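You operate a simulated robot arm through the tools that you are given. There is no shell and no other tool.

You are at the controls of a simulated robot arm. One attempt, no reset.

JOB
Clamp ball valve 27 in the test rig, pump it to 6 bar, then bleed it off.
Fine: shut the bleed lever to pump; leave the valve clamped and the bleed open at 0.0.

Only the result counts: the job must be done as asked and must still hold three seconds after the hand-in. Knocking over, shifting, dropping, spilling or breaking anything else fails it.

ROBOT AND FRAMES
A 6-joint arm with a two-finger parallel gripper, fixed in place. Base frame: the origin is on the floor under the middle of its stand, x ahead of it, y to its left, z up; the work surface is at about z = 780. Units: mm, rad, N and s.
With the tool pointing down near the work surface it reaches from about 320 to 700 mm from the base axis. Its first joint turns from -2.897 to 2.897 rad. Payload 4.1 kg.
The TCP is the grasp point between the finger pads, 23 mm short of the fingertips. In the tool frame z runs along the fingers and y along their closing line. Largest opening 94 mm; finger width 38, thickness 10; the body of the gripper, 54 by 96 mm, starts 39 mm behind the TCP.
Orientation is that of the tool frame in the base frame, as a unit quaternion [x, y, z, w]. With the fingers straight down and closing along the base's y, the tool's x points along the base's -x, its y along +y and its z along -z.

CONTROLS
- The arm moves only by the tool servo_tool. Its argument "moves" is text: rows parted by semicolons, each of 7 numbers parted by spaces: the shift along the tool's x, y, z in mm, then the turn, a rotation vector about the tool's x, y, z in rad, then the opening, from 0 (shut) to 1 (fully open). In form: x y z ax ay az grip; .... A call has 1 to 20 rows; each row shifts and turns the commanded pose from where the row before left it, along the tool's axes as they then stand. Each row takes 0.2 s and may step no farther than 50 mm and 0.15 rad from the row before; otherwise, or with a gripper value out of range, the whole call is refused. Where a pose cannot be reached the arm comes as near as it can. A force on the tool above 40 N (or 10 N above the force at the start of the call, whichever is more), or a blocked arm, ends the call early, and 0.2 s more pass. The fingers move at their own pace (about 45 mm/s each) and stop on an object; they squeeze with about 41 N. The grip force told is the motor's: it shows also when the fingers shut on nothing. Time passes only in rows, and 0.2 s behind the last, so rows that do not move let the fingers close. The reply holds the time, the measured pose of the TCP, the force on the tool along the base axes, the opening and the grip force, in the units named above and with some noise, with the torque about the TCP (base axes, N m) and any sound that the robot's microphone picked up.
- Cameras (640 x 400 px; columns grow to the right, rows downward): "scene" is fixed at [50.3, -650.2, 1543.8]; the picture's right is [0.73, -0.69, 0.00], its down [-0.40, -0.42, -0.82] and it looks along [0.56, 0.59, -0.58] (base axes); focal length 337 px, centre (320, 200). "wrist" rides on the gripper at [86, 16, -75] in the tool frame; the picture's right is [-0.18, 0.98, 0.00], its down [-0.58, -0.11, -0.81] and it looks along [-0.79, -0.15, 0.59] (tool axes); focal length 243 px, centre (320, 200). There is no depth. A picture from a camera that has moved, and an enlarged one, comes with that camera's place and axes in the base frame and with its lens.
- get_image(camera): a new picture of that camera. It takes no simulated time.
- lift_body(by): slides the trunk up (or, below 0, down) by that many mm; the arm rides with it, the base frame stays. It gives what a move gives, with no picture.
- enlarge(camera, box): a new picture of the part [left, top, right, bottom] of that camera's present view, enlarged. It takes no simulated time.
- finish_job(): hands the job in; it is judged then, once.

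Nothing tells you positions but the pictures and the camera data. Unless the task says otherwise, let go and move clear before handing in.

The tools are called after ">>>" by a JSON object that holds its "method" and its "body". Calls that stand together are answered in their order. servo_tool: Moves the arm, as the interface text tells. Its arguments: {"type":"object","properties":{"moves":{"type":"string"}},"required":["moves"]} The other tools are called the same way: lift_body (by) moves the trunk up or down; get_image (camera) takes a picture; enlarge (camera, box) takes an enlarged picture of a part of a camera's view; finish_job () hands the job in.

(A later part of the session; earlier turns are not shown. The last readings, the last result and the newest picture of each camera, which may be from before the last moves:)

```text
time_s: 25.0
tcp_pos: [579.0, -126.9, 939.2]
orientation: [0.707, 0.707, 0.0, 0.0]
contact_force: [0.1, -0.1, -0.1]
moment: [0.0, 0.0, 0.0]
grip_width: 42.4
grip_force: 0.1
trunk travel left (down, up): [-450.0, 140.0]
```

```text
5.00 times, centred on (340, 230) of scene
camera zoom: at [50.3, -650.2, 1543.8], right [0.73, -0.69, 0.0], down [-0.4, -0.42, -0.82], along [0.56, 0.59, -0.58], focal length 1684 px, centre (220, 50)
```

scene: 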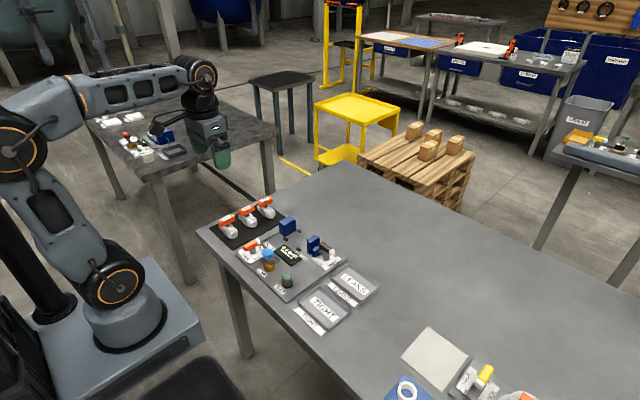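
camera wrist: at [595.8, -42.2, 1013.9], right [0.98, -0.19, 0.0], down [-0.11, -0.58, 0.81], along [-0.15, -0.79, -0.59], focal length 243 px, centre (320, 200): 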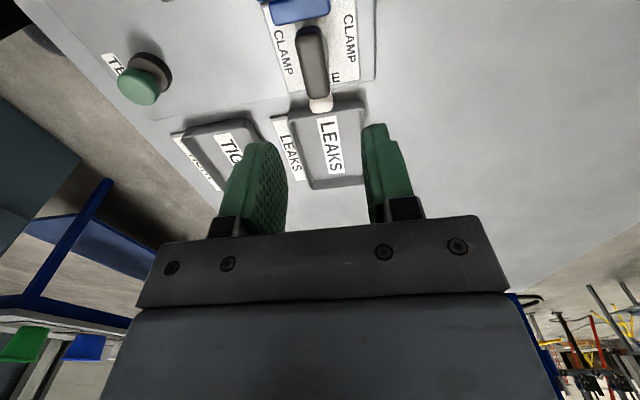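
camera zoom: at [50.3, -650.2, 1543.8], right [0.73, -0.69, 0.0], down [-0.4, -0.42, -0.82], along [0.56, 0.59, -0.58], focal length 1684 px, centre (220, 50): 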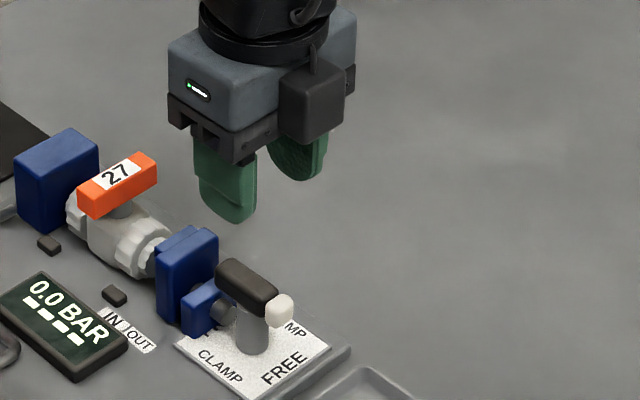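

The tool is now aligned with the bar, about 2.8 mm off in tool y. I'll correct that and descend over the bar to z≈846.

>>> {"method": "servo_tool", "body": {"moves": "1 -2.8 30 0 0 0 0.45; 0 0 30 0 0 0 0.45; 0 0 15 0 0 0 0.45; 0 0 10 0 0 0 0.45; 0 0 0 0 0 0 0.45"}}

>>> {"method": "enlarge", "body": {"camera": "wrist", "box": [220, 40, 440, 240]}}

>>> {"method": "enlarge", "body": {"camera": "scene", "box": [300, 210, 360, 265]}}

```text
time_s: 26.2
tcp_pos: [575.7, -125.5, 852.6]
orientation: [0.707, 0.707, 0.0, 0.0]
contact_force: [-0.5, -0.4, -0.2]
moment: [-0.02, 0.02, -0.04]
grip_width: 42.2
grip_force: 0.1
trunk travel left (down, up): [-450.0, 140.0]
```

```text
2.00 times, centred on (330, 140) of wrist
camera zoom: at [593.1, -41.2, 928.5], right [0.98, -0.18, 0.0], down [-0.11, -0.58, 0.81], along [-0.15, -0.79, -0.59], focal length 485 px, centre (300, 320)
```

zoom: 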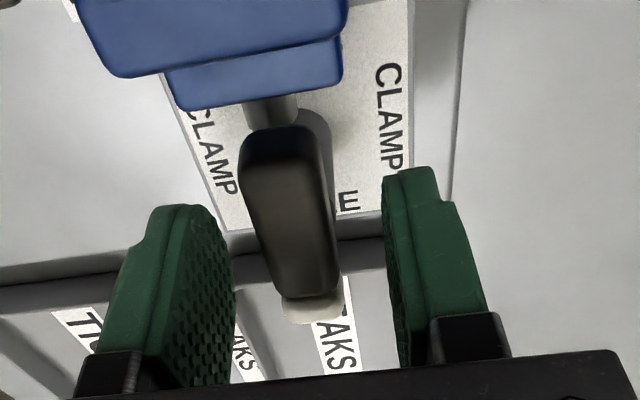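

```text
7.27 times, centred on (330, 238) of scene
camera zoom: at [50.3, -650.2, 1543.8], right [0.73, -0.69, 0.0], down [-0.4, -0.42, -0.82], along [0.56, 0.59, -0.58], focal length 2449 px, centre (247, -73)
```

zoom: 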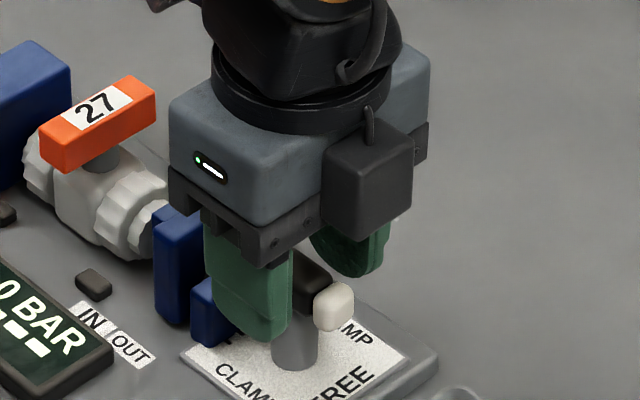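

The bar is centred between the fingers. I'll go down 7 mm more and close on it.

>>> {"method": "servo_tool", "body": {"moves": "0 0 7 0 0 0 0.45; 0 0 0 0 0 0 0; 0 0 0 0 0 0 0; 0 0 0 0 0 0 0; 0 0 0 0 0 0 0"}}

>>> {"method": "enlarge", "body": {"camera": "wrist", "box": [220, 40, 440, 240]}}

>>> {"method": "enlarge", "body": {"camera": "scene", "box": [300, 210, 360, 265]}}

```text
time_s: 27.4
tcp_pos: [576.5, -126.4, 847.6]
orientation: [0.707, 0.707, 0.0, 0.0]
contact_force: [0.0, 0.0, 2.4]
moment: [-0.15, 0.15, 0.0]
grip_width: 19.3
grip_force: 45.4
trunk travel left (down, up): [-450.0, 140.0]
```

```text
2.00 times, centred on (330, 140) of wrist
camera zoom: at [592.9, -41.5, 921.9], right [0.98, -0.18, 0.0], down [-0.11, -0.58, 0.81], along [-0.15, -0.79, -0.59], focal length 485 px, centre (300, 320)
```

zoom: 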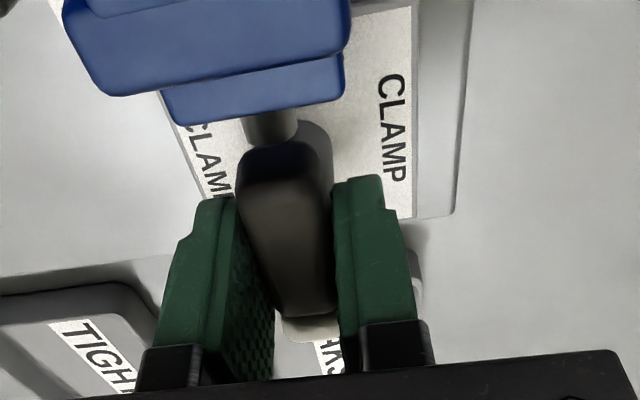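

```text
7.27 times, centred on (330, 238) of scene
camera zoom: at [50.3, -650.2, 1543.8], right [0.73, -0.69, 0.0], down [-0.4, -0.42, -0.82], along [0.56, 0.59, -0.58], focal length 2449 px, centre (247, -73)
```

zoom: 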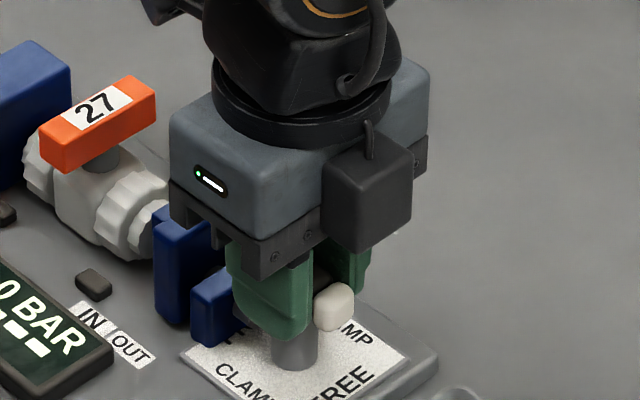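

Gripped the lever bar, width 19.3 mm. I'll test a small turn, counter-clockwise from above, and read the torque to see whether it gives.

>>> {"method": "servo_tool", "body": {"moves": "0 0 0 0 0 -0.05 0; 0 0 0 0 0 -0.05 0; 0 0 0 0 0 0 0"}}

```text
time_s: 28.2
tcp_pos: [577.4, -126.3, 846.9]
orientation: [0.671, 0.741, 0.0, 0.0]
contact_force: [1.0, -2.6, 4.5]
moment: [0.07, 0.14, -0.03]
grip_width: 19.6
grip_force: 45.3
trunk travel left (down, up): [-450.0, 140.0]
```

It turns freely that way. I'll continue in steps while watching torque and the jaw.

>>> {"method": "servo_tool", "body": {"moves": "0 0 0 0 0 -0.1 0; 0 0 0 0 0 -0.1 0; 0 0 0 0 0 -0.1 0; 0 0 0 0 0 -0.1 0; 0 0 0 0 0 0 0"}}

>>> {"method": "enlarge", "body": {"camera": "wrist", "box": [200, 20, 440, 240]}}

>>> {"method": "enlarge", "body": {"camera": "scene", "box": [280, 205, 360, 265]}}

```text
time_s: 29.4
tcp_pos: [577.3, -125.5, 847.5]
orientation: [0.51, 0.86, 0.0, 0.0]
contact_force: [5.9, -4.1, -0.7]
moment: [-0.17, -0.05, 0.01]
grip_width: 19.5
grip_force: 45.2
trunk travel left (down, up): [-450.0, 140.0]
```

```text
1.82 times, centred on (320, 130) of wrist
camera zoom: at [550.0, -44.2, 921.9], right [0.95, 0.31, 0.0], down [0.18, -0.56, 0.81], along [0.25, -0.77, -0.59], focal length 441 px, centre (320, 327)
```

zoom: 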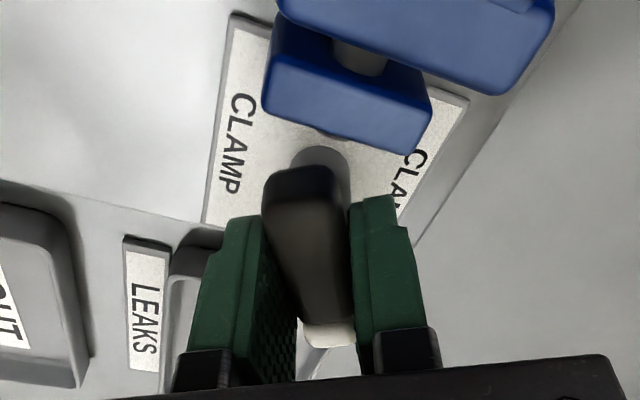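

```text
6.67 times, centred on (320, 235) of scene
camera zoom: at [50.3, -650.2, 1543.8], right [0.73, -0.69, 0.0], down [-0.4, -0.42, -0.82], along [0.56, 0.59, -0.58], focal length 2245 px, centre (320, -33)
```

zoom: 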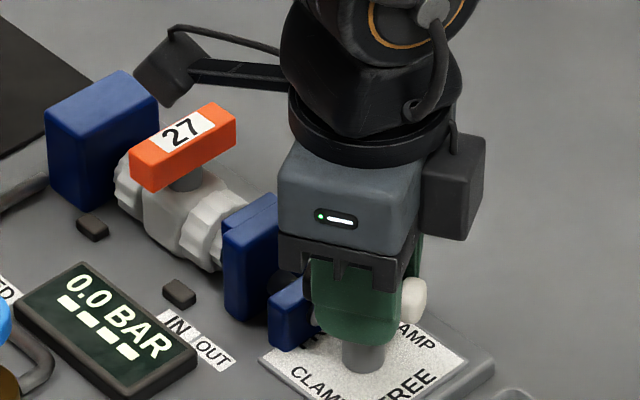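

The lever is turning and the jaw is advancing, with only small side forces. Continuing.

>>> {"method": "servo_tool", "body": {"moves": "0 0 0 0 0 -0.1 0; 0 0 0 0 0 -0.1 0; 0 0 0 0 0 -0.1 0; 0 0 0 0 0 -0.1 0; 0 0 0 0 0 0 0"}}

>>> {"method": "enlarge", "body": {"camera": "scene", "box": [280, 205, 360, 265]}}

```text
time_s: 30.6
tcp_pos: [578.0, -125.8, 847.1]
orientation: [0.328, 0.945, 0.0, 0.0]
contact_force: [10.9, 0.8, 3.6]
moment: [0.25, 0.23, -0.01]
grip_width: 19.8
grip_force: 44.4
trunk travel left (down, up): [-450.0, 140.0]
```

```text
6.67 times, centred on (320, 235) of scene
camera zoom: at [50.3, -650.2, 1543.8], right [0.73, -0.69, 0.0], down [-0.4, -0.42, -0.82], along [0.56, 0.59, -0.58], focal length 2245 px, centre (320, -33)
```

zoom: 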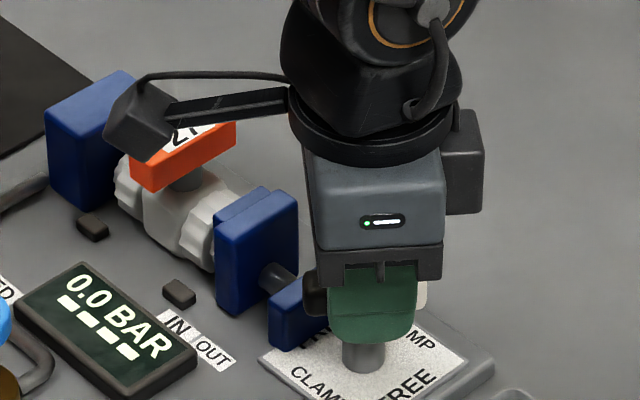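

The lever is past halfway. A +x side force of about 11 N shows the pivot is slightly farther in x, so I'll shift about 1.5 mm that way and continue.

>>> {"method": "servo_tool", "body": {"moves": "-1.2 0.9 0 0 0 0 0; 0 0 0 0 0 -0.1 0; 0 0 0 0 0 -0.1 0; 0 0 0 0 0 -0.1 0; 0 0 0 0 0 -0.1 0; 0 0 0 0 0 0 0"}}

>>> {"method": "enlarge", "body": {"camera": "scene", "box": [280, 205, 360, 265]}}

```text
time_s: 32.0
tcp_pos: [576.9, -126.0, 846.8]
orientation: [0.135, 0.991, 0.001, -0.001]
contact_force: [-1.1, 5.4, -0.6]
moment: [0.17, -0.42, 0.02]
grip_width: 19.7
grip_force: 45.0
trunk travel left (down, up): [-450.0, 140.0]
```

```text
6.67 times, centred on (320, 235) of scene
camera zoom: at [50.3, -650.2, 1543.8], right [0.73, -0.69, 0.0], down [-0.4, -0.42, -0.82], along [0.56, 0.59, -0.58], focal length 2245 px, centre (320, -33)
```

zoom: 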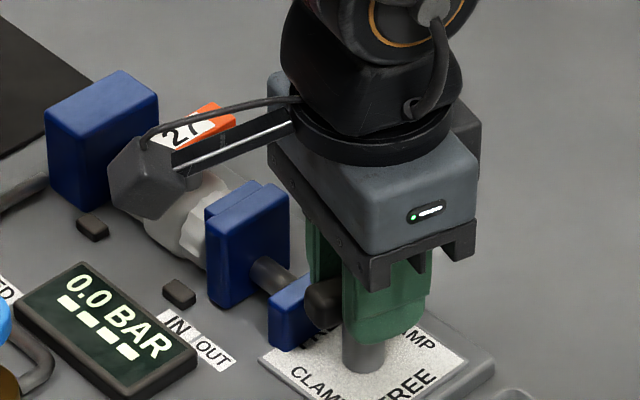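

About 0.27 rad remains. I'll continue to the 90° position.

>>> {"method": "servo_tool", "body": {"moves": "0 0 0 0 0 -0.1 0; 0 0 0 0 0 -0.1 0; 0 0 0 0 0 -0.071 0; 0 0 0 0 0 0 0; 0 0 0 0 0 0 0"}}

>>> {"method": "enlarge", "body": {"camera": "scene", "box": [280, 205, 360, 265]}}

>>> {"method": "get_image", "body": {"camera": "wrist"}}

>>> {"method": "enlarge", "body": {"camera": "wrist", "box": [220, 20, 460, 220]}}

```text
time_s: 33.2
tcp_pos: [577.1, -125.5, 846.7]
orientation: [-0.002, 1.0, 0.001, -0.002]
contact_force: [-3.8, 10.0, 0.0]
moment: [0.34, 0.95, -0.01]
grip_width: 19.5
grip_force: 44.9
trunk travel left (down, up): [-450.0, 140.0]
```

```text
6.67 times, centred on (320, 235) of scene
camera zoom: at [50.3, -650.2, 1543.8], right [0.73, -0.69, 0.0], down [-0.4, -0.42, -0.82], along [0.56, 0.59, -0.58], focal length 2245 px, centre (320, -33)
```

zoom: 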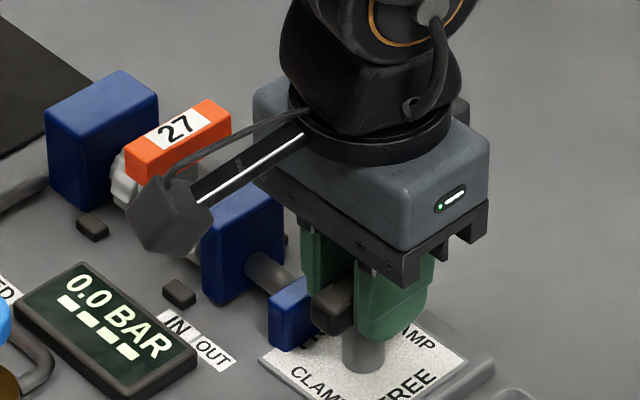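

```text
taken
camera wrist: at [491.7, -110.6, 922.0], right [0.18, 0.98, 0.0], down [0.58, -0.11, 0.81], along [0.79, -0.15, -0.59], focal length 243 px, centre (320, 200)
```

wrist: 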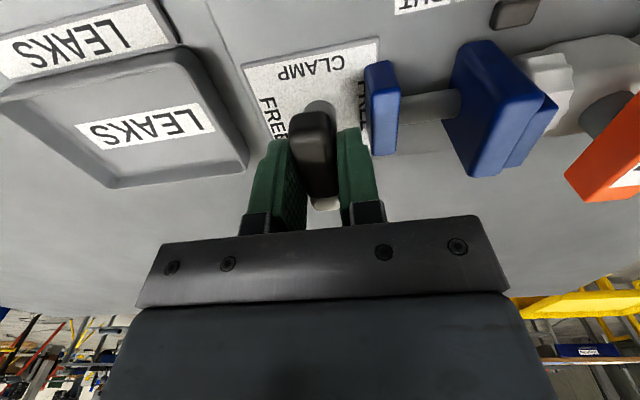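

```text
2.00 times, centred on (340, 120) of wrist
camera zoom: at [491.7, -110.6, 922.0], right [0.18, 0.98, 0.0], down [0.58, -0.11, 0.81], along [0.79, -0.15, -0.59], focal length 485 px, centre (280, 360)
```

zoom: 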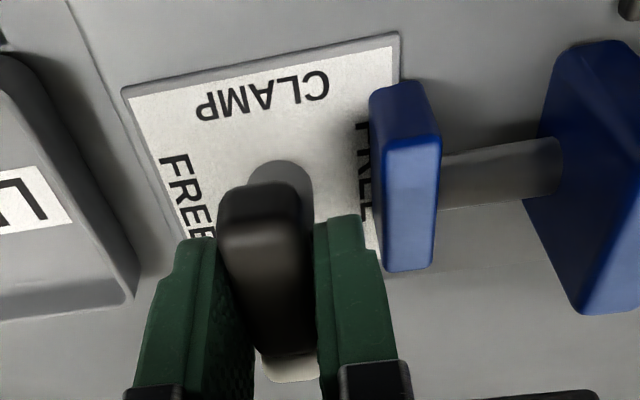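

The lever is at the CLAMP position and the jaw has travelled to the valve. I'll nudge a little further to feel for the end stop.

>>> {"method": "servo_tool", "body": {"moves": "0 0 0 0 0 -0.04 0; 0 0 0 0 0 0 0"}}

>>> {"method": "enlarge", "body": {"camera": "wrist", "box": [220, 20, 460, 220]}}

```text
time_s: 33.8
tcp_pos: [577.3, -125.7, 847.3]
orientation: [-0.02, 1.0, 0.001, 0.001]
contact_force: [-5.7, 10.7, -3.4]
moment: [0.42, 0.05, -0.18]
grip_width: 19.4
grip_force: 45.0
trunk travel left (down, up): [-450.0, 140.0]
```

```text
2.00 times, centred on (340, 120) of wrist
camera zoom: at [491.3, -113.9, 921.9], right [0.14, 0.99, 0.0], down [0.59, -0.08, 0.81], along [0.8, -0.12, -0.59], focal length 485 px, centre (280, 360)
```

zoom: 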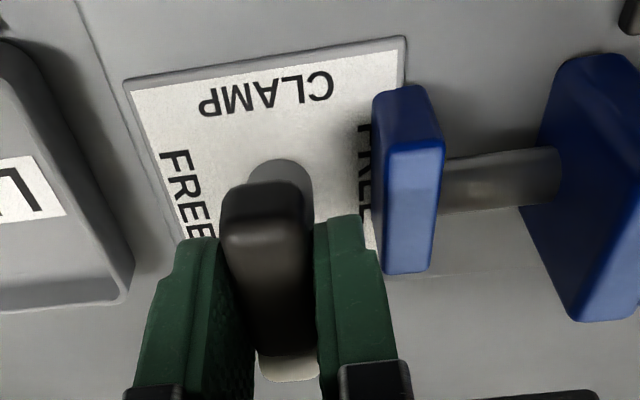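

There's a torque of -0.18 Nm, so the lever is on its stop at CLAMP. I'll release and rise, then check the clamp.

>>> {"method": "servo_tool", "body": {"moves": "0 0 0 0 0 0 0.3; 0 0 0 0 0 0 0.45; 0 0 0 0 0 0 0.45; 0 0 -20 0 0 0 0.45; 0 0 -35 0 0 0.04 0.45; 0 0 -35 0 0 0 0.45; 0 0 0 0 0 0 0.45"}}

>>> {"method": "enlarge", "body": {"camera": "scene", "box": [270, 200, 360, 270]}}

>>> {"method": "get_image", "body": {"camera": "wrist"}}

>>> {"method": "enlarge", "body": {"camera": "wrist", "box": [240, 0, 520, 160]}}

```text
time_s: 35.4
tcp_pos: [576.5, -125.6, 937.2]
orientation: [0.0, 1.0, 0.0, -0.001]
contact_force: [0.2, -1.2, 0.5]
moment: [0.01, -0.01, -0.03]
grip_width: 42.5
grip_force: 0.0
trunk travel left (down, up): [-450.0, 140.0]
```

```text
5.71 times, centred on (315, 235) of scene
camera zoom: at [50.3, -650.2, 1543.8], right [0.73, -0.69, 0.0], down [-0.4, -0.42, -0.82], along [0.56, 0.59, -0.58], focal length 1924 px, centre (349, 0)
```

zoom: 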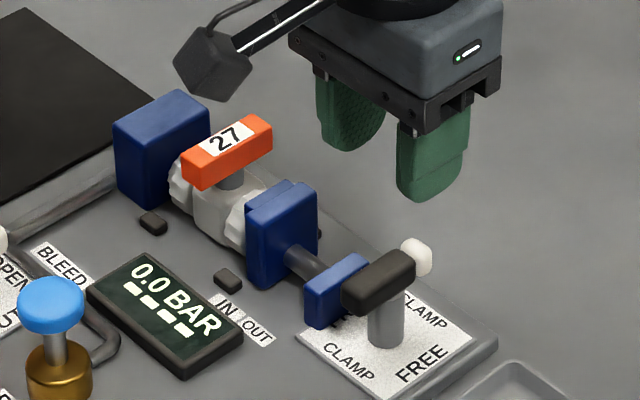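

```text
taken
camera wrist: at [491.5, -111.0, 1011.9], right [0.18, 0.98, 0.0], down [0.58, -0.11, 0.81], along [0.79, -0.15, -0.59], focal length 243 px, centre (320, 200)
```

wrist: 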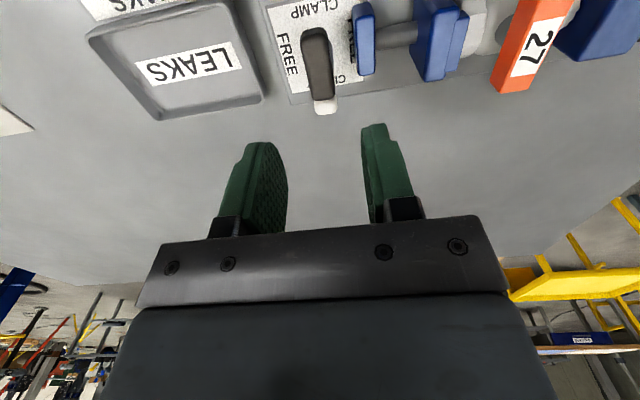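

```text
2.29 times, centred on (380, 80) of wrist
camera zoom: at [491.5, -111.0, 1011.9], right [0.18, 0.98, 0.0], down [0.58, -0.11, 0.81], along [0.79, -0.15, -0.59], focal length 555 px, centre (183, 474)
```

zoom: 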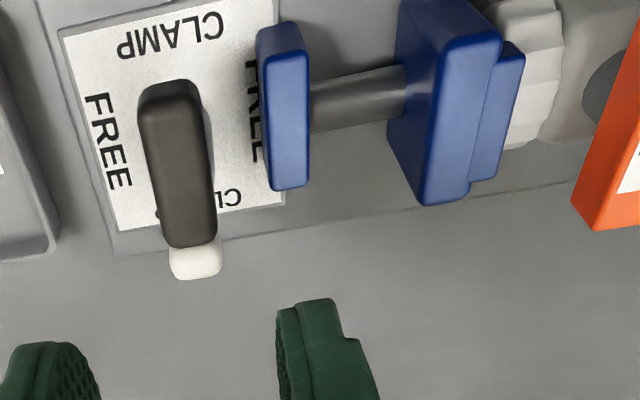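

Valve 27 is clamped between both jaws. Next is the bleed lever, which I take to be near (412, 50). I'll hover over it.

>>> {"method": "servo_tool", "body": {"moves": "27.5 29.3 0 0 0 0 0.45; 27.5 29.3 0 0 0 0 0.45; 27.5 29.3 0 0 0 0 0.45; 27.5 29.3 0 0 0 0 0.45; 27.5 29.3 0 0 0 0 0.45; 27.5 29.3 0 0 0 0 0.45; 0 0 0 0 0 0 0.45"}}

>>> {"method": "get_image", "body": {"camera": "wrist"}}

>>> {"method": "enlarge", "body": {"camera": "wrist", "box": [200, 0, 440, 200]}}

>>> {"method": "enlarge", "body": {"camera": "scene", "box": [220, 200, 310, 290]}}

```text
time_s: 37.0
tcp_pos: [410.6, 50.8, 937.1]
orientation: [0.0, 1.0, 0.0, 0.0]
contact_force: [0.2, 0.1, -0.6]
moment: [0.0, 0.02, 0.02]
grip_width: 42.2
grip_force: 0.0
trunk travel left (down, up): [-450.0, 140.0]
```

```text
taken
camera wrist: at [325.7, 65.8, 1011.1], right [0.18, 0.98, 0.0], down [0.58, -0.11, 0.81], along [0.79, -0.15, -0.59], focal length 243 px, centre (320, 200)
```

wrist: 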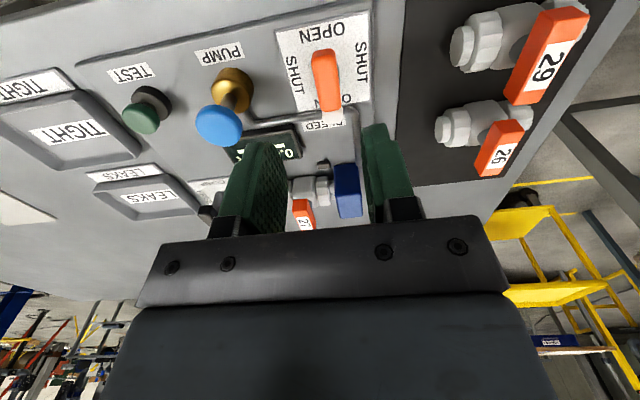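

```text
2.00 times, centred on (320, 100) of wrist
camera zoom: at [325.7, 65.8, 1011.1], right [0.18, 0.98, 0.0], down [0.58, -0.11, 0.81], along [0.79, -0.15, -0.59], focal length 485 px, centre (320, 400)
```

zoom: 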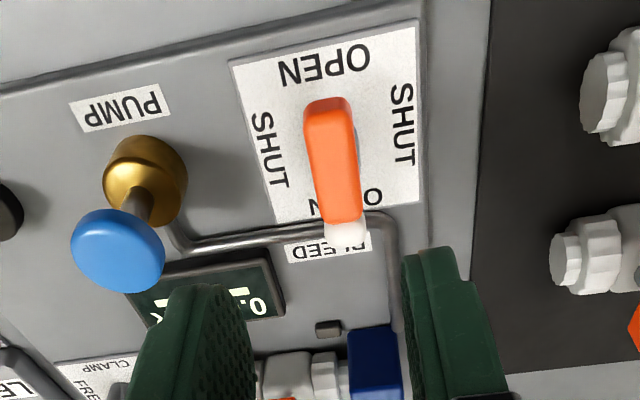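

```text
4.44 times, centred on (265, 245) of scene
camera zoom: at [50.3, -650.2, 1543.8], right [0.73, -0.69, 0.0], down [-0.4, -0.42, -0.82], along [0.56, 0.59, -0.58], focal length 1497 px, centre (564, 0)
```

zoom: 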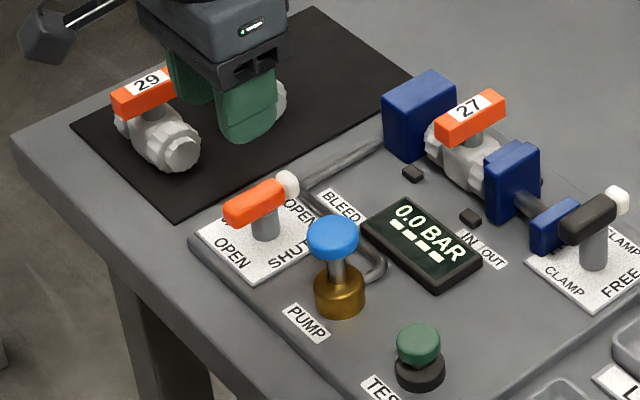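

The bleed lever's pivot is near (419, 55), about 8 mm ahead and 4.5 mm left of the TCP. I'll align and lower to just above it.

>>> {"method": "servo_tool", "body": {"moves": "-8.5 4.5 0 0 0 0 0.45; 0 0 35 0 0 0 0.45; 0 0 35 0 0 0 0.45; 0 0 12 0 0 0 0.45; 0 0 0 0 0 0 0.45"}}

>>> {"method": "enlarge", "body": {"camera": "wrist", "box": [220, 40, 440, 240]}}

>>> {"method": "enlarge", "body": {"camera": "scene", "box": [220, 200, 310, 290]}}

```text
time_s: 38.2
tcp_pos: [421.6, 55.1, 855.5]
orientation: [0.0, 1.0, 0.0, -0.001]
contact_force: [-0.5, 0.1, -0.1]
moment: [-0.02, 0.01, -0.01]
grip_width: 42.3
grip_force: 0.1
trunk travel left (down, up): [-450.0, 140.0]
```

```text
2.00 times, centred on (330, 140) of wrist
camera zoom: at [335.0, 69.7, 929.6], right [0.18, 0.98, 0.0], down [0.58, -0.11, 0.81], along [0.79, -0.15, -0.59], focal length 485 px, centre (300, 320)
```

zoom: 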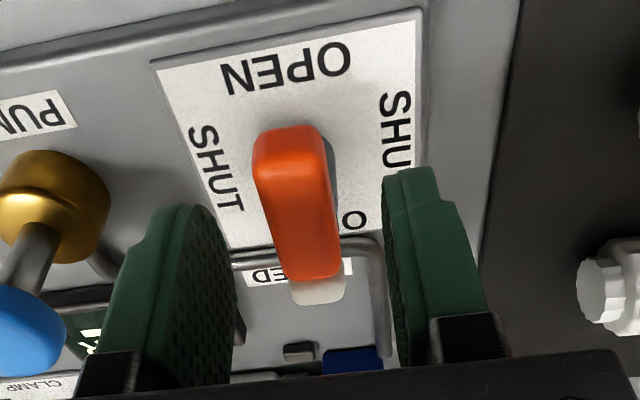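

```text
4.44 times, centred on (265, 245) of scene
camera zoom: at [50.3, -650.2, 1543.8], right [0.73, -0.69, 0.0], down [-0.4, -0.42, -0.82], along [0.56, 0.59, -0.58], focal length 1497 px, centre (564, 0)
```

zoom: 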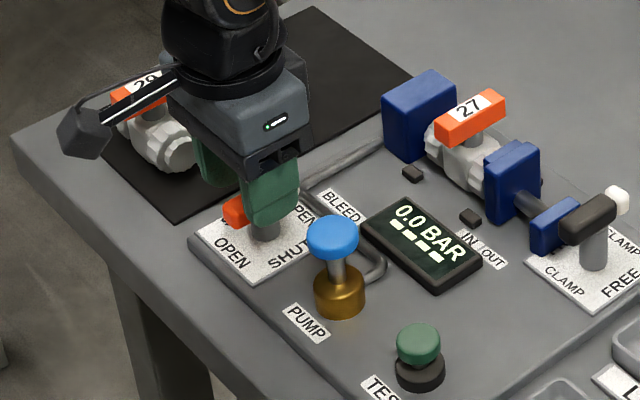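

The lever centre is about 4 mm nearer to base and 1.5 mm to the left. I'll correct, go down 9 mm and grip.

>>> {"method": "servo_tool", "body": {"moves": "4 1.5 0 0 0 0 0.45; 0 0 9 0 0 0 0.45; 0 0 0 0 0 0 0; 0 0 0 0 0 0 0; 0 0 0 0 0 0 0; 0 0 0 0 0 0 0"}}

>>> {"method": "enlarge", "body": {"camera": "wrist", "box": [220, 40, 440, 240]}}

>>> {"method": "enlarge", "body": {"camera": "scene", "box": [220, 200, 310, 290]}}

```text
time_s: 39.6
tcp_pos: [416.5, 54.8, 846.1]
orientation: [-0.001, 1.0, 0.0, 0.001]
contact_force: [-1.3, -13.1, -0.9]
moment: [-0.38, -0.25, -0.17]
grip_width: 18.1
grip_force: 44.6
trunk travel left (down, up): [-450.0, 140.0]
```

```text
2.00 times, centred on (330, 140) of wrist
camera zoom: at [330.8, 69.6, 920.7], right [0.18, 0.98, 0.0], down [0.58, -0.11, 0.81], along [0.79, -0.15, -0.59], focal length 485 px, centre (300, 320)
```

zoom: 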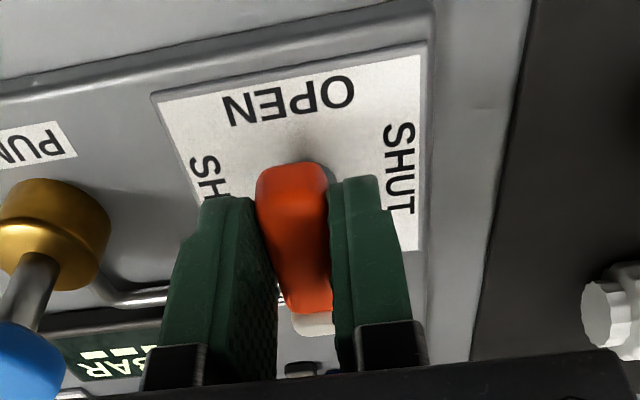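

```text
4.44 times, centred on (265, 245) of scene
camera zoom: at [50.3, -650.2, 1543.8], right [0.73, -0.69, 0.0], down [-0.4, -0.42, -0.82], along [0.56, 0.59, -0.58], focal length 1497 px, centre (564, 0)
```

zoom: 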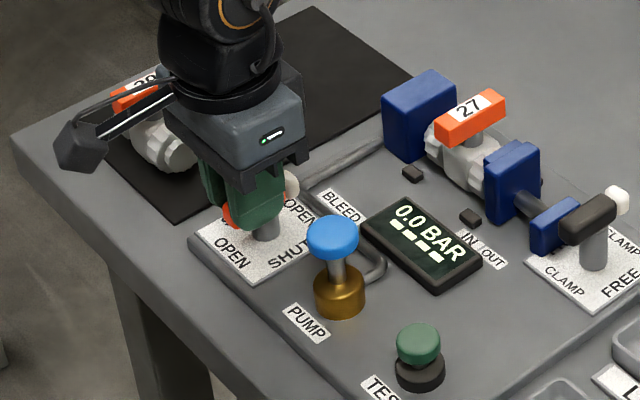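

Gripped, but I'm about 1.5 mm too far in +y (Fy = -13 N). I'll relax that and test a small counter-clockwise turn.

>>> {"method": "servo_tool", "body": {"moves": "0 -1.5 0 0 0 0 0; 0 0 0 0 0 -0.05 0; 0 0 0 0 0 -0.05 0; 0 0 0 0 0 0 0"}}

>>> {"method": "enlarge", "body": {"camera": "wrist", "box": [220, 40, 440, 240]}}

```text
time_s: 40.6
tcp_pos: [416.6, 53.8, 846.6]
orientation: [-0.049, 0.999, 0.0, 0.0]
contact_force: [-4.4, -1.6, -3.4]
moment: [0.09, -0.01, -1.9]
grip_width: 20.0
grip_force: 44.5
trunk travel left (down, up): [-450.0, 140.0]
```

```text
2.00 times, centred on (330, 140) of wrist
camera zoom: at [329.5, 60.5, 920.7], right [0.09, 1.0, 0.0], down [0.59, -0.05, 0.81], along [0.8, -0.07, -0.59], focal length 485 px, centre (300, 320)
```

zoom: 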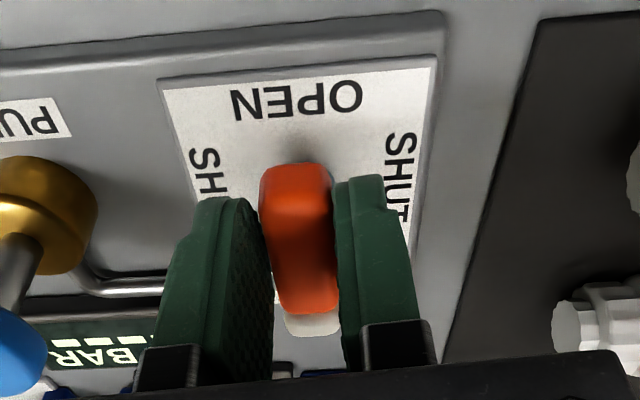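

Counter-clockwise is blocked (-1.9 Nm). I'll go back and test clockwise.

>>> {"method": "servo_tool", "body": {"moves": "0 0 0 0 0 0.1 0; 0 0 0 0 0 0.05 0; 0 0 0 0 0 0.05 0; 0 0 0 0 0 0 0"}}

>>> {"method": "enlarge", "body": {"camera": "wrist", "box": [220, 40, 440, 240]}}

```text
time_s: 41.6
tcp_pos: [415.3, 55.7, 846.8]
orientation: [0.05, 0.999, -0.001, 0.0]
contact_force: [-5.9, 20.3, -5.9]
moment: [0.64, 0.54, 0.19]
grip_width: 18.1
grip_force: 45.0
trunk travel left (down, up): [-450.0, 140.0]
```

```text
2.00 times, centred on (330, 140) of wrist
camera zoom: at [333.0, 79.4, 920.7], right [0.28, 0.96, 0.0], down [0.57, -0.17, 0.81], along [0.77, -0.23, -0.59], focal length 485 px, centre (300, 320)
```

zoom: 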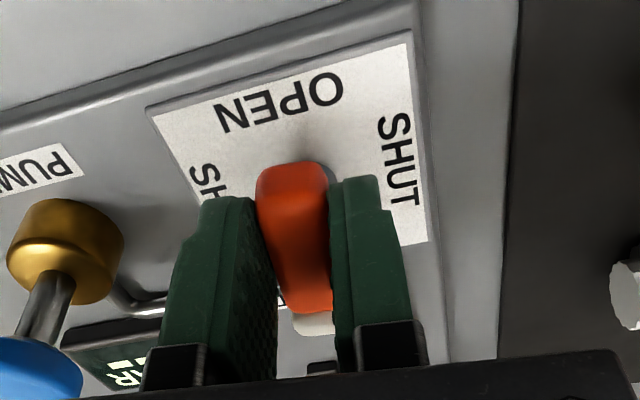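

Clockwise gives (0.19 Nm). I'll shift about 0.8 mm in +y to cut the side force and keep turning clockwise.

>>> {"method": "servo_tool", "body": {"moves": "0.1 0.8 0 0 0 0 0; 0 0 0 0 0 0.1 0; 0 0 0 0 0 0.1 0; 0 0 0 0 0 0 0"}}

```text
time_s: 42.6
tcp_pos: [417.0, 59.1, 845.9]
orientation: [0.15, 0.989, 0.0, 0.0]
contact_force: [-0.8, 28.3, -8.0]
moment: [0.59, -0.36, 0.32]
grip_width: 18.1
grip_force: 44.8
trunk travel left (down, up): [-450.0, 140.0]
stopped in row 4: the force on the tool passed its limit at 41 N (the readings are from after the stop); the commanded pose is now the measured one
```

The side force in +y keeps growing, so I'll look before moving on.

>>> {"method": "get_image", "body": {"camera": "wrist"}}

>>> {"method": "enlarge", "body": {"camera": "wrist", "box": [220, 40, 440, 240]}}

>>> {"method": "enlarge", "body": {"camera": "scene", "box": [220, 200, 300, 270]}}

```text
taken
camera wrist: at [340.0, 97.9, 920.7], right [0.47, 0.88, 0.0], down [0.52, -0.28, 0.81], along [0.71, -0.38, -0.59], focal length 243 px, centre (320, 200)
```

wrist: 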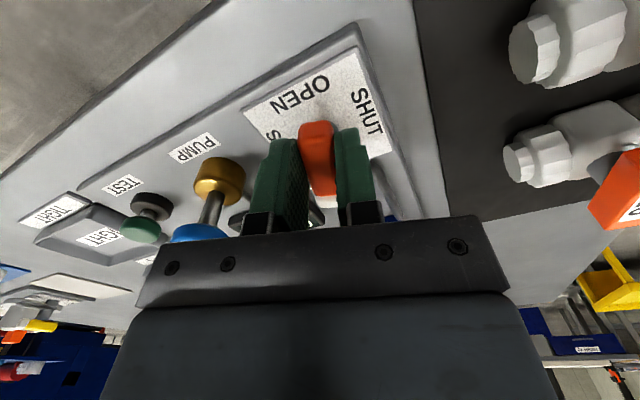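

```text
2.00 times, centred on (330, 140) of wrist
camera zoom: at [340.0, 97.9, 920.7], right [0.47, 0.88, 0.0], down [0.52, -0.28, 0.81], along [0.71, -0.38, -0.59], focal length 485 px, centre (300, 320)
```

zoom: 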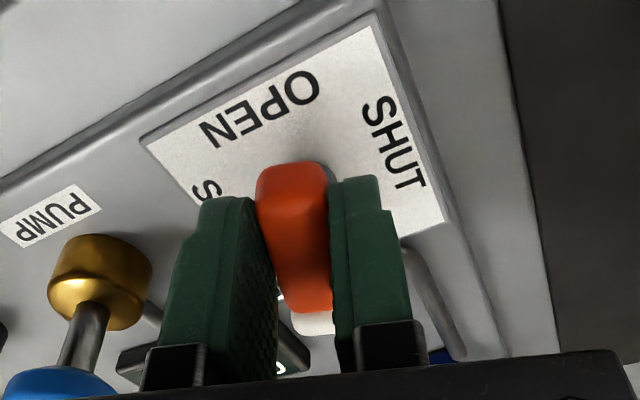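

```text
5.71 times, centred on (260, 235) of scene
camera zoom: at [50.3, -650.2, 1543.8], right [0.73, -0.69, 0.0], down [-0.4, -0.42, -0.82], along [0.56, 0.59, -0.58], focal length 1924 px, centre (663, 0)
```

zoom: 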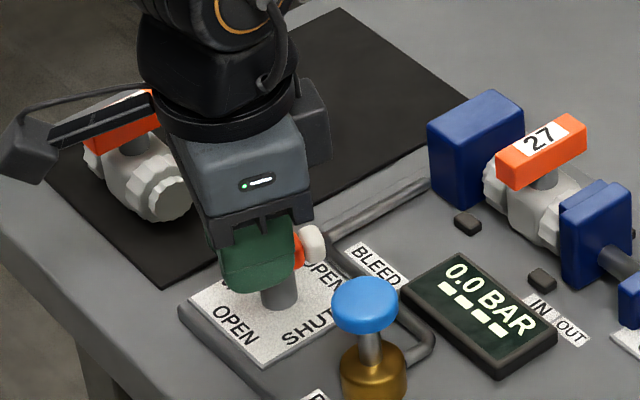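

The torque-to-force ratio puts the true pivot about 10–12 mm ahead of my grip, near (427, 55.5). I'll take a still reading, then turn about that pivot instead of the TCP.

>>> {"method": "servo_tool", "body": {"moves": "0 0 0 0 0 0 0"}}

```text
time_s: 43.0
tcp_pos: [417.4, 58.4, 846.9]
orientation: [0.15, 0.989, -0.001, 0.0]
contact_force: [0.2, 33.3, -9.4]
moment: [0.69, -0.19, 0.37]
grip_width: 17.9
grip_force: 44.9
trunk travel left (down, up): [-450.0, 140.0]
```

>>> {"method": "servo_tool", "body": {"moves": "0.6 1.9 0 0 0 0 0; 0 0 0 0 0 0 0"}}

```text
time_s: 43.6
tcp_pos: [417.3, 59.3, 845.6]
orientation: [0.15, 0.989, -0.001, 0.0]
contact_force: [-1.6, 21.2, -13.8]
moment: [0.04, -1.11, 0.24]
grip_width: 17.9
grip_force: 44.9
trunk travel left (down, up): [-450.0, 140.0]
```

The pivot estimate is consistent: about 11–12 mm ahead of the TCP along the bar. I'll release, slide forward along the bar to centre on the pivot, and re-grip.

>>> {"method": "servo_tool", "body": {"moves": "0 0 0 0 0 0 0.3; 0 0 0 0 0 0 0.45; 0 0 0 0 0 0 0.45; 0 0 0 0 0 0 0.45"}}

>>> {"method": "enlarge", "body": {"camera": "wrist", "box": [220, 40, 440, 240]}}

>>> {"method": "enlarge", "body": {"camera": "scene", "box": [220, 200, 300, 270]}}

```text
time_s: 44.6
tcp_pos: [417.5, 55.9, 846.6]
orientation: [0.15, 0.989, 0.001, 0.0]
contact_force: [0.6, 0.0, 0.8]
moment: [0.01, -0.01, 0.01]
grip_width: 42.3
grip_force: 0.0
trunk travel left (down, up): [-450.0, 140.0]
```

```text
2.00 times, centred on (330, 140) of wrist
camera zoom: at [339.9, 96.6, 921.3], right [0.47, 0.88, 0.0], down [0.52, -0.28, 0.81], along [0.71, -0.38, -0.59], focal length 485 px, centre (300, 320)
```

zoom: 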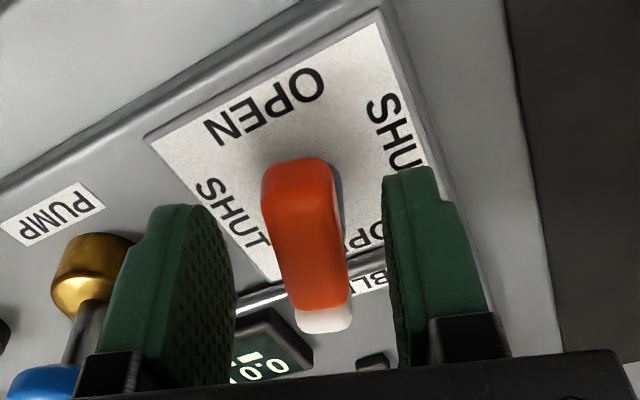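

```text
5.71 times, centred on (260, 235) of scene
camera zoom: at [50.3, -650.2, 1543.8], right [0.73, -0.69, 0.0], down [-0.4, -0.42, -0.82], along [0.56, 0.59, -0.58], focal length 1924 px, centre (663, 0)
```

zoom: 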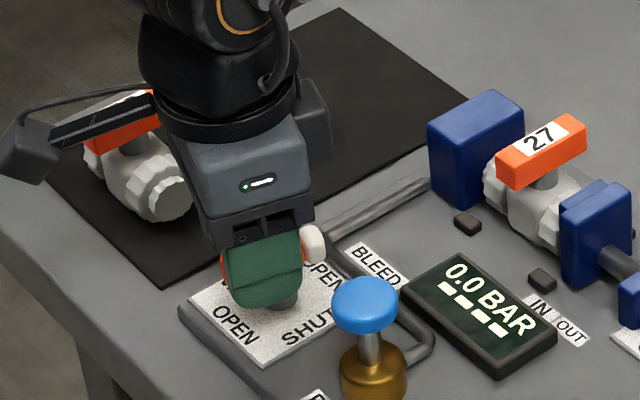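

Released cleanly, and the lever stayed at about -0.3 rad. I'll move onto the pivot and re-grip.

>>> {"method": "servo_tool", "body": {"moves": "-10.5 2.8 0 0 0 0 0.45; 0 0 0 0 0 0 0.45; 0 0 0 0 0 0 0; 0 0 0 0 0 0 0; 0 0 0 0 0 0 0; 0 0 0 0 0 0 0"}}

>>> {"method": "enlarge", "body": {"camera": "wrist", "box": [220, 40, 440, 240]}}

```text
time_s: 46.0
tcp_pos: [428.0, 55.2, 847.9]
orientation: [0.151, 0.989, 0.0, -0.001]
contact_force: [-1.9, -11.7, 0.5]
moment: [-0.45, -0.04, 0.01]
grip_width: 18.0
grip_force: 45.1
trunk travel left (down, up): [-450.0, 140.0]
```

```text
2.00 times, centred on (330, 140) of wrist
camera zoom: at [350.6, 94.6, 921.4], right [0.47, 0.88, 0.0], down [0.52, -0.28, 0.81], along [0.71, -0.38, -0.59], focal length 485 px, centre (300, 320)
```

zoom: 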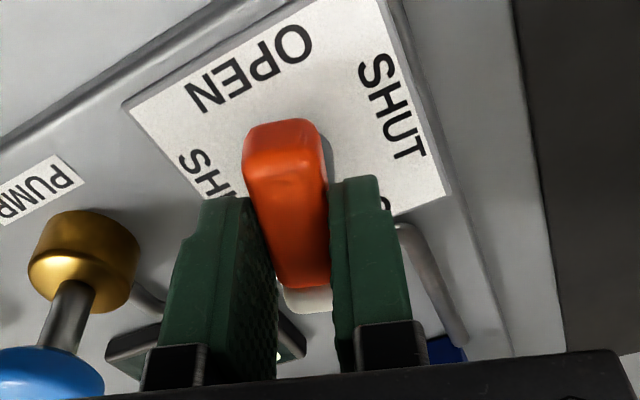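

The torque is now near zero, so the grip is on the pivot. I'll take out the small y offset and continue clockwise.

>>> {"method": "servo_tool", "body": {"moves": "-0.4 -1.3 0 0 0 0 0; 0 0 0 0 0 0.1 0; 0 0 0 0 0 0.1 0; 0 0 0 0 0 0.1 0; 0 0 0 0 0 0 0"}}

```text
time_s: 47.2
tcp_pos: [427.6, 55.1, 846.7]
orientation: [0.297, 0.955, 0.0, 0.0]
contact_force: [1.2, -4.0, 6.3]
moment: [0.73, 1.25, -0.01]
grip_width: 17.8
grip_force: 44.4
trunk travel left (down, up): [-450.0, 140.0]
```

Forces are low. Continuing to turn.

>>> {"method": "servo_tool", "body": {"moves": "0 0 0 0 0 0.1 0; 0 0 0 0 0 0.1 0; 0 0 0 0 0 0.1 0; 0 0 0 0 0 0.1 0; 0 0 0 0 0 0.1 0; 0 0 0 0 0 0 0"}}

>>> {"method": "get_image", "body": {"camera": "scene"}}

```text
time_s: 48.6
tcp_pos: [428.3, 54.7, 845.9]
orientation: [0.524, 0.852, -0.001, 0.0]
contact_force: [-1.0, -0.5, -1.8]
moment: [-0.6, -0.41, 0.01]
grip_width: 17.9
grip_force: 44.6
trunk travel left (down, up): [-450.0, 140.0]
```

```text
taken
```

scene: 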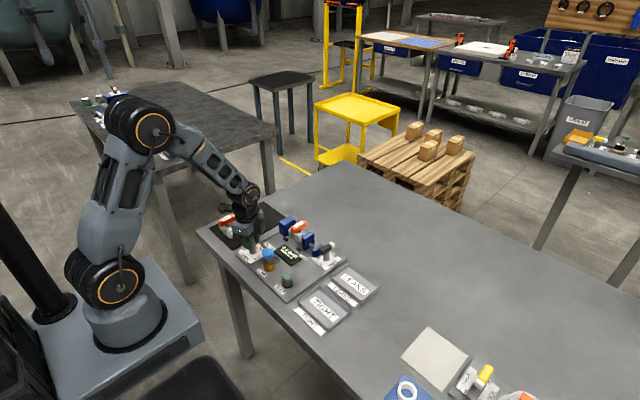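

>>> {"method": "servo_tool", "body": {"moves": "0 0 0 0 0 0.1 0; 0 0 0 0 0 0.1 0; 0 0 0 0 0 0.1 0; 0 0 0 0 0 0.1 0; 0 0 0 0 0 0.068 0; 0 0 0 0 0 0 0"}}

>>> {"method": "enlarge", "body": {"camera": "scene", "box": [210, 190, 310, 290]}}

>>> {"method": "get_image", "body": {"camera": "wrist"}}

```text
time_s: 50.0
tcp_pos: [427.4, 55.6, 846.9]
orientation: [0.707, 0.707, 0.0, 0.001]
contact_force: [2.3, -1.7, 1.4]
moment: [-0.95, -0.05, 0.03]
grip_width: 17.7
grip_force: 44.8
trunk travel left (down, up): [-450.0, 140.0]
```

```text
4.00 times, centred on (260, 240) of scene
camera zoom: at [50.3, -650.2, 1543.8], right [0.73, -0.69, 0.0], down [-0.4, -0.42, -0.82], along [0.56, 0.59, -0.58], focal length 1347 px, centre (560, 40)
```

zoom: 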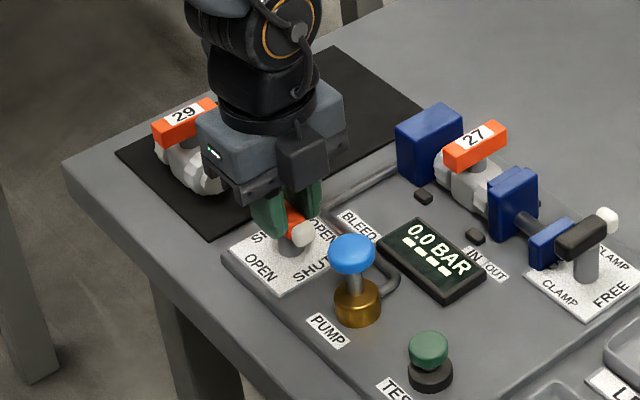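

```text
taken
camera wrist: at [444.9, 140.2, 921.3], right [0.98, -0.18, 0.0], down [-0.11, -0.58, 0.81], along [-0.15, -0.79, -0.59], focal length 243 px, centre (320, 200)
```

wrist: 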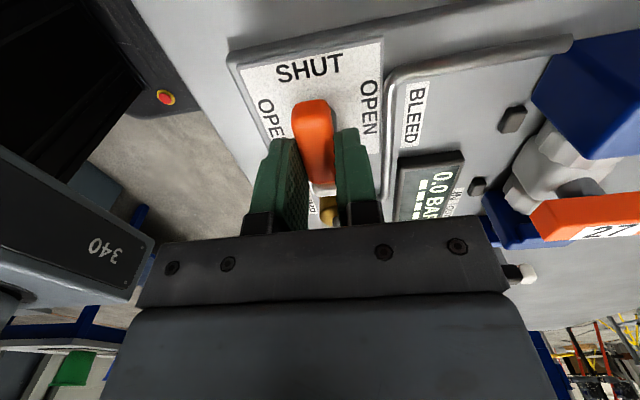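

The bleed lever now points at SHUT. A small extra nudge will confirm the stop.

>>> {"method": "servo_tool", "body": {"moves": "0 0 0 0 0 0.04 0; 0 0 0 0 0 0 0"}}

```text
time_s: 50.6
tcp_pos: [427.9, 56.0, 847.0]
orientation: [0.72, 0.694, 0.001, 0.0]
contact_force: [3.1, -1.1, 3.3]
moment: [-0.15, -0.08, 1.95]
grip_width: 17.9
grip_force: 45.1
trunk travel left (down, up): [-450.0, 140.0]
```

The stop is confirmed at SHUT (1.95 Nm). I'll release, rise, and check that the lever stays.

>>> {"method": "servo_tool", "body": {"moves": "0 0 0 0 0 0 0.3; 0 0 0 0 0 0 0.45; 0 0 0 0 0 0 0.45; 0 0 -20 0 0 0 0.45; 0 0 -35 0 0 -0.04 0.45; 0 0 -35 0 0 0 0.45; 0 0 0 0 0 0 0.45"}}

>>> {"method": "get_image", "body": {"camera": "wrist"}}

>>> {"method": "enlarge", "body": {"camera": "scene", "box": [220, 200, 340, 300]}}

```text
time_s: 52.2
tcp_pos: [428.1, 56.2, 936.5]
orientation: [0.707, 0.708, 0.0, -0.001]
contact_force: [-0.4, -0.1, -0.9]
moment: [0.04, 0.04, -0.02]
grip_width: 42.2
grip_force: 0.1
trunk travel left (down, up): [-450.0, 140.0]
```

```text
taken
camera wrist: at [444.9, 140.9, 1011.9], right [0.98, -0.18, 0.0], down [-0.11, -0.58, 0.81], along [-0.15, -0.79, -0.59], focal length 243 px, centre (320, 200)
```

wrist: 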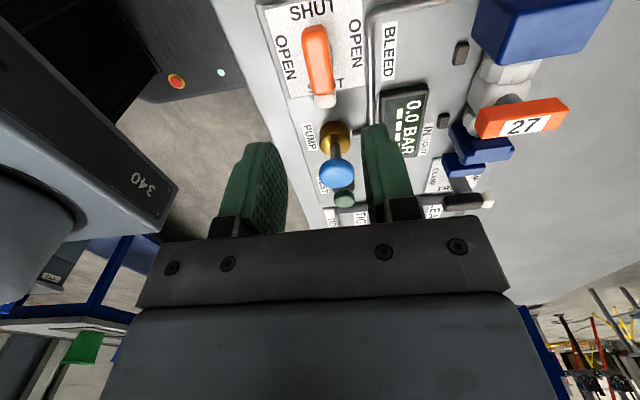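

```text
4.00 times, centred on (280, 250) of scene
camera zoom: at [50.3, -650.2, 1543.8], right [0.73, -0.69, 0.0], down [-0.4, -0.42, -0.82], along [0.56, 0.59, -0.58], focal length 1347 px, centre (480, 0)
```

zoom: 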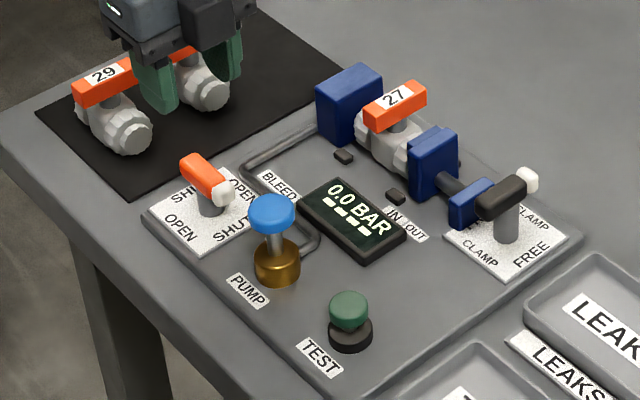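

The bleed is shut, the valve is clamped and the display reads 0.0. Next I'll hover over the blue pump knob at about (428, -32) with the fingers closed.

>>> {"method": "servo_tool", "body": {"moves": "-44 0 0 0 0 0 0.2; -44 0 0 0 0 0 0; 0 0 0 0 0 0 0; 0 0 0 0 0 0 0"}}

>>> {"method": "get_image", "body": {"camera": "wrist"}}

>>> {"method": "enlarge", "body": {"camera": "scene", "box": [220, 180, 340, 290]}}

```text
time_s: 53.2
tcp_pos: [427.8, -33.8, 937.4]
orientation: [0.706, 0.708, 0.001, 0.001]
contact_force: [-0.8, -0.2, -0.3]
moment: [0.01, 0.0, -0.02]
grip_width: 0.0
grip_force: 40.5
trunk travel left (down, up): [-450.0, 140.0]
```

```text
taken
camera wrist: at [444.7, 52.0, 1011.1], right [0.98, -0.18, 0.0], down [-0.11, -0.58, 0.81], along [-0.15, -0.79, -0.59], focal length 243 px, centre (320, 200)
```

wrist: 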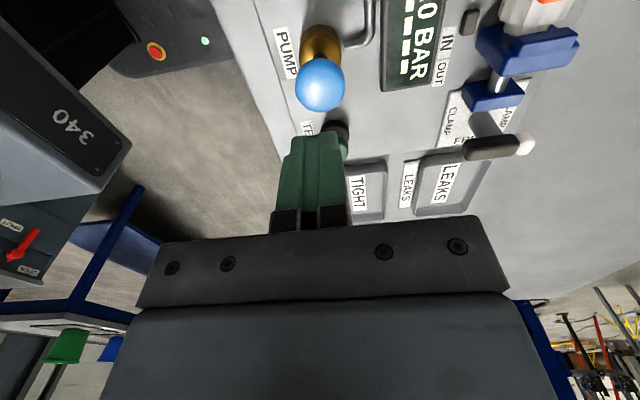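

```text
3.64 times, centred on (280, 235) of scene
camera zoom: at [50.3, -650.2, 1543.8], right [0.73, -0.69, 0.0], down [-0.4, -0.42, -0.82], along [0.56, 0.59, -0.58], focal length 1225 px, centre (466, 73)
```

zoom: 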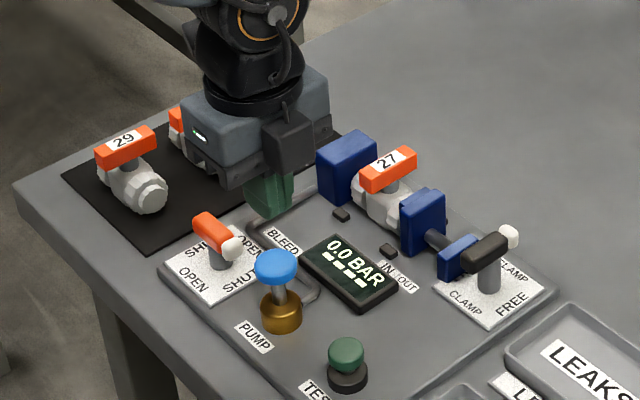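

The knob is right below the fingertips at about (428, -33.5), with its top near z≈857. I'll descend close, then step down and watch force and display.

>>> {"method": "servo_tool", "body": {"moves": "0 0 30 0 0 0 0; 0 0 18 0 0 0 0; 0 0 3 0 0 0 0; 0 0 2 0 0 0 0; 0 0 2 0 0 0 0; 0 0 0 0 0 0 0"}}

>>> {"method": "enlarge", "body": {"camera": "scene", "box": [230, 190, 330, 280]}}

>>> {"method": "get_image", "body": {"camera": "wrist"}}

```text
time_s: 54.6
tcp_pos: [428.2, -33.0, 880.7]
orientation: [0.707, 0.708, 0.0, -0.001]
contact_force: [-0.3, 0.2, 0.3]
moment: [0.01, 0.01, 0.01]
grip_width: 0.0
grip_force: 40.7
trunk travel left (down, up): [-450.0, 140.0]
```

```text
4.44 times, centred on (280, 235) of scene
camera zoom: at [50.3, -650.2, 1543.8], right [0.73, -0.69, 0.0], down [-0.4, -0.42, -0.82], along [0.56, 0.59, -0.58], focal length 1497 px, centre (498, 44)
```

zoom: 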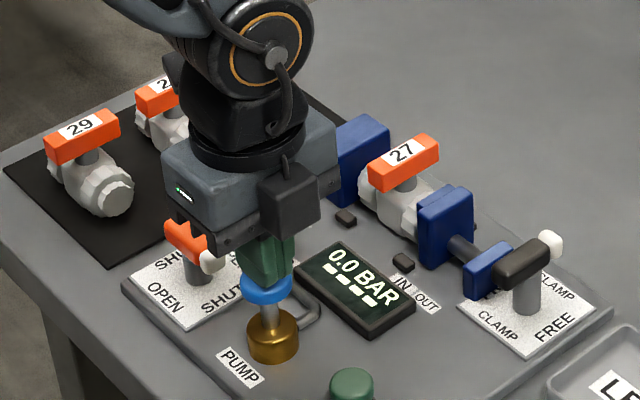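

```text
taken
camera wrist: at [444.8, 52.3, 956.2], right [0.98, -0.18, 0.0], down [-0.11, -0.58, 0.81], along [-0.15, -0.79, -0.59], focal length 243 px, centre (320, 200)
```

wrist: 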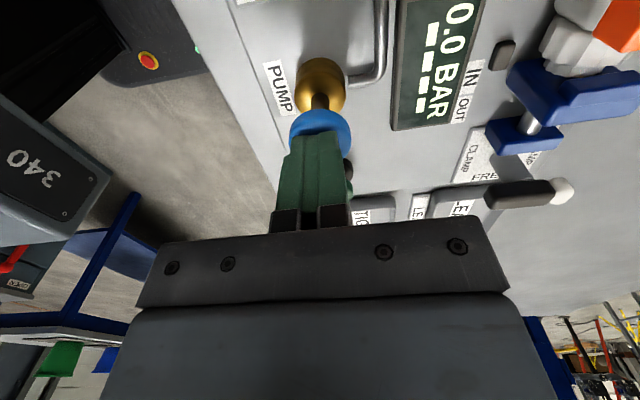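

The fingertips sit just over the knob and the display stays visible. I'll push down in small steps.

>>> {"method": "servo_tool", "body": {"moves": "0 0 2 0 0 0 0; 0 0 2 0 0 0 0; 0 0 2 0 0 0 0; 0 0 0 0 0 0 0"}}

```text
time_s: 55.6
tcp_pos: [428.5, -31.9, 875.3]
orientation: [0.707, 0.707, 0.0, 0.0]
contact_force: [0.0, -1.2, 2.4]
moment: [-0.03, -0.01, 0.03]
grip_width: 0.0
grip_force: 40.8
trunk travel left (down, up): [-450.0, 140.0]
```

>>> {"method": "servo_tool", "body": {"moves": "0 0 3 0 0 0 0; 0 0 3 0 0 0 0; 0 0 0 0 0 0 0"}}

>>> {"method": "enlarge", "body": {"camera": "scene", "box": [240, 210, 330, 280]}}

```text
time_s: 56.4
tcp_pos: [428.6, -33.6, 869.6]
orientation: [0.707, 0.707, 0.0, 0.001]
contact_force: [0.2, -1.6, 4.4]
moment: [-0.03, 0.0, -0.04]
grip_width: 0.3
grip_force: 41.2
trunk travel left (down, up): [-450.0, 140.0]
```

```text
5.71 times, centred on (285, 245) of scene
camera zoom: at [50.3, -650.2, 1543.8], right [0.73, -0.69, 0.0], down [-0.4, -0.42, -0.82], along [0.56, 0.59, -0.58], focal length 1924 px, centre (520, -57)
```

zoom: 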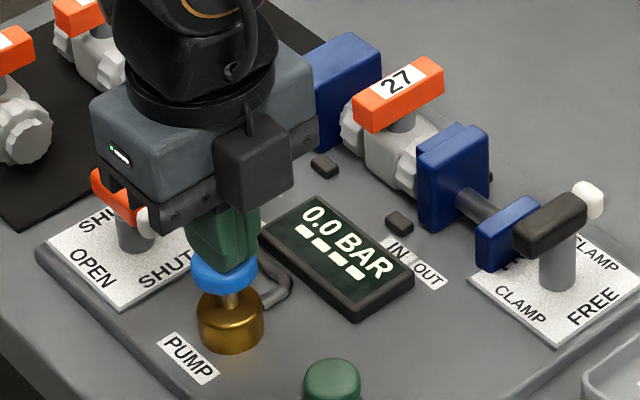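

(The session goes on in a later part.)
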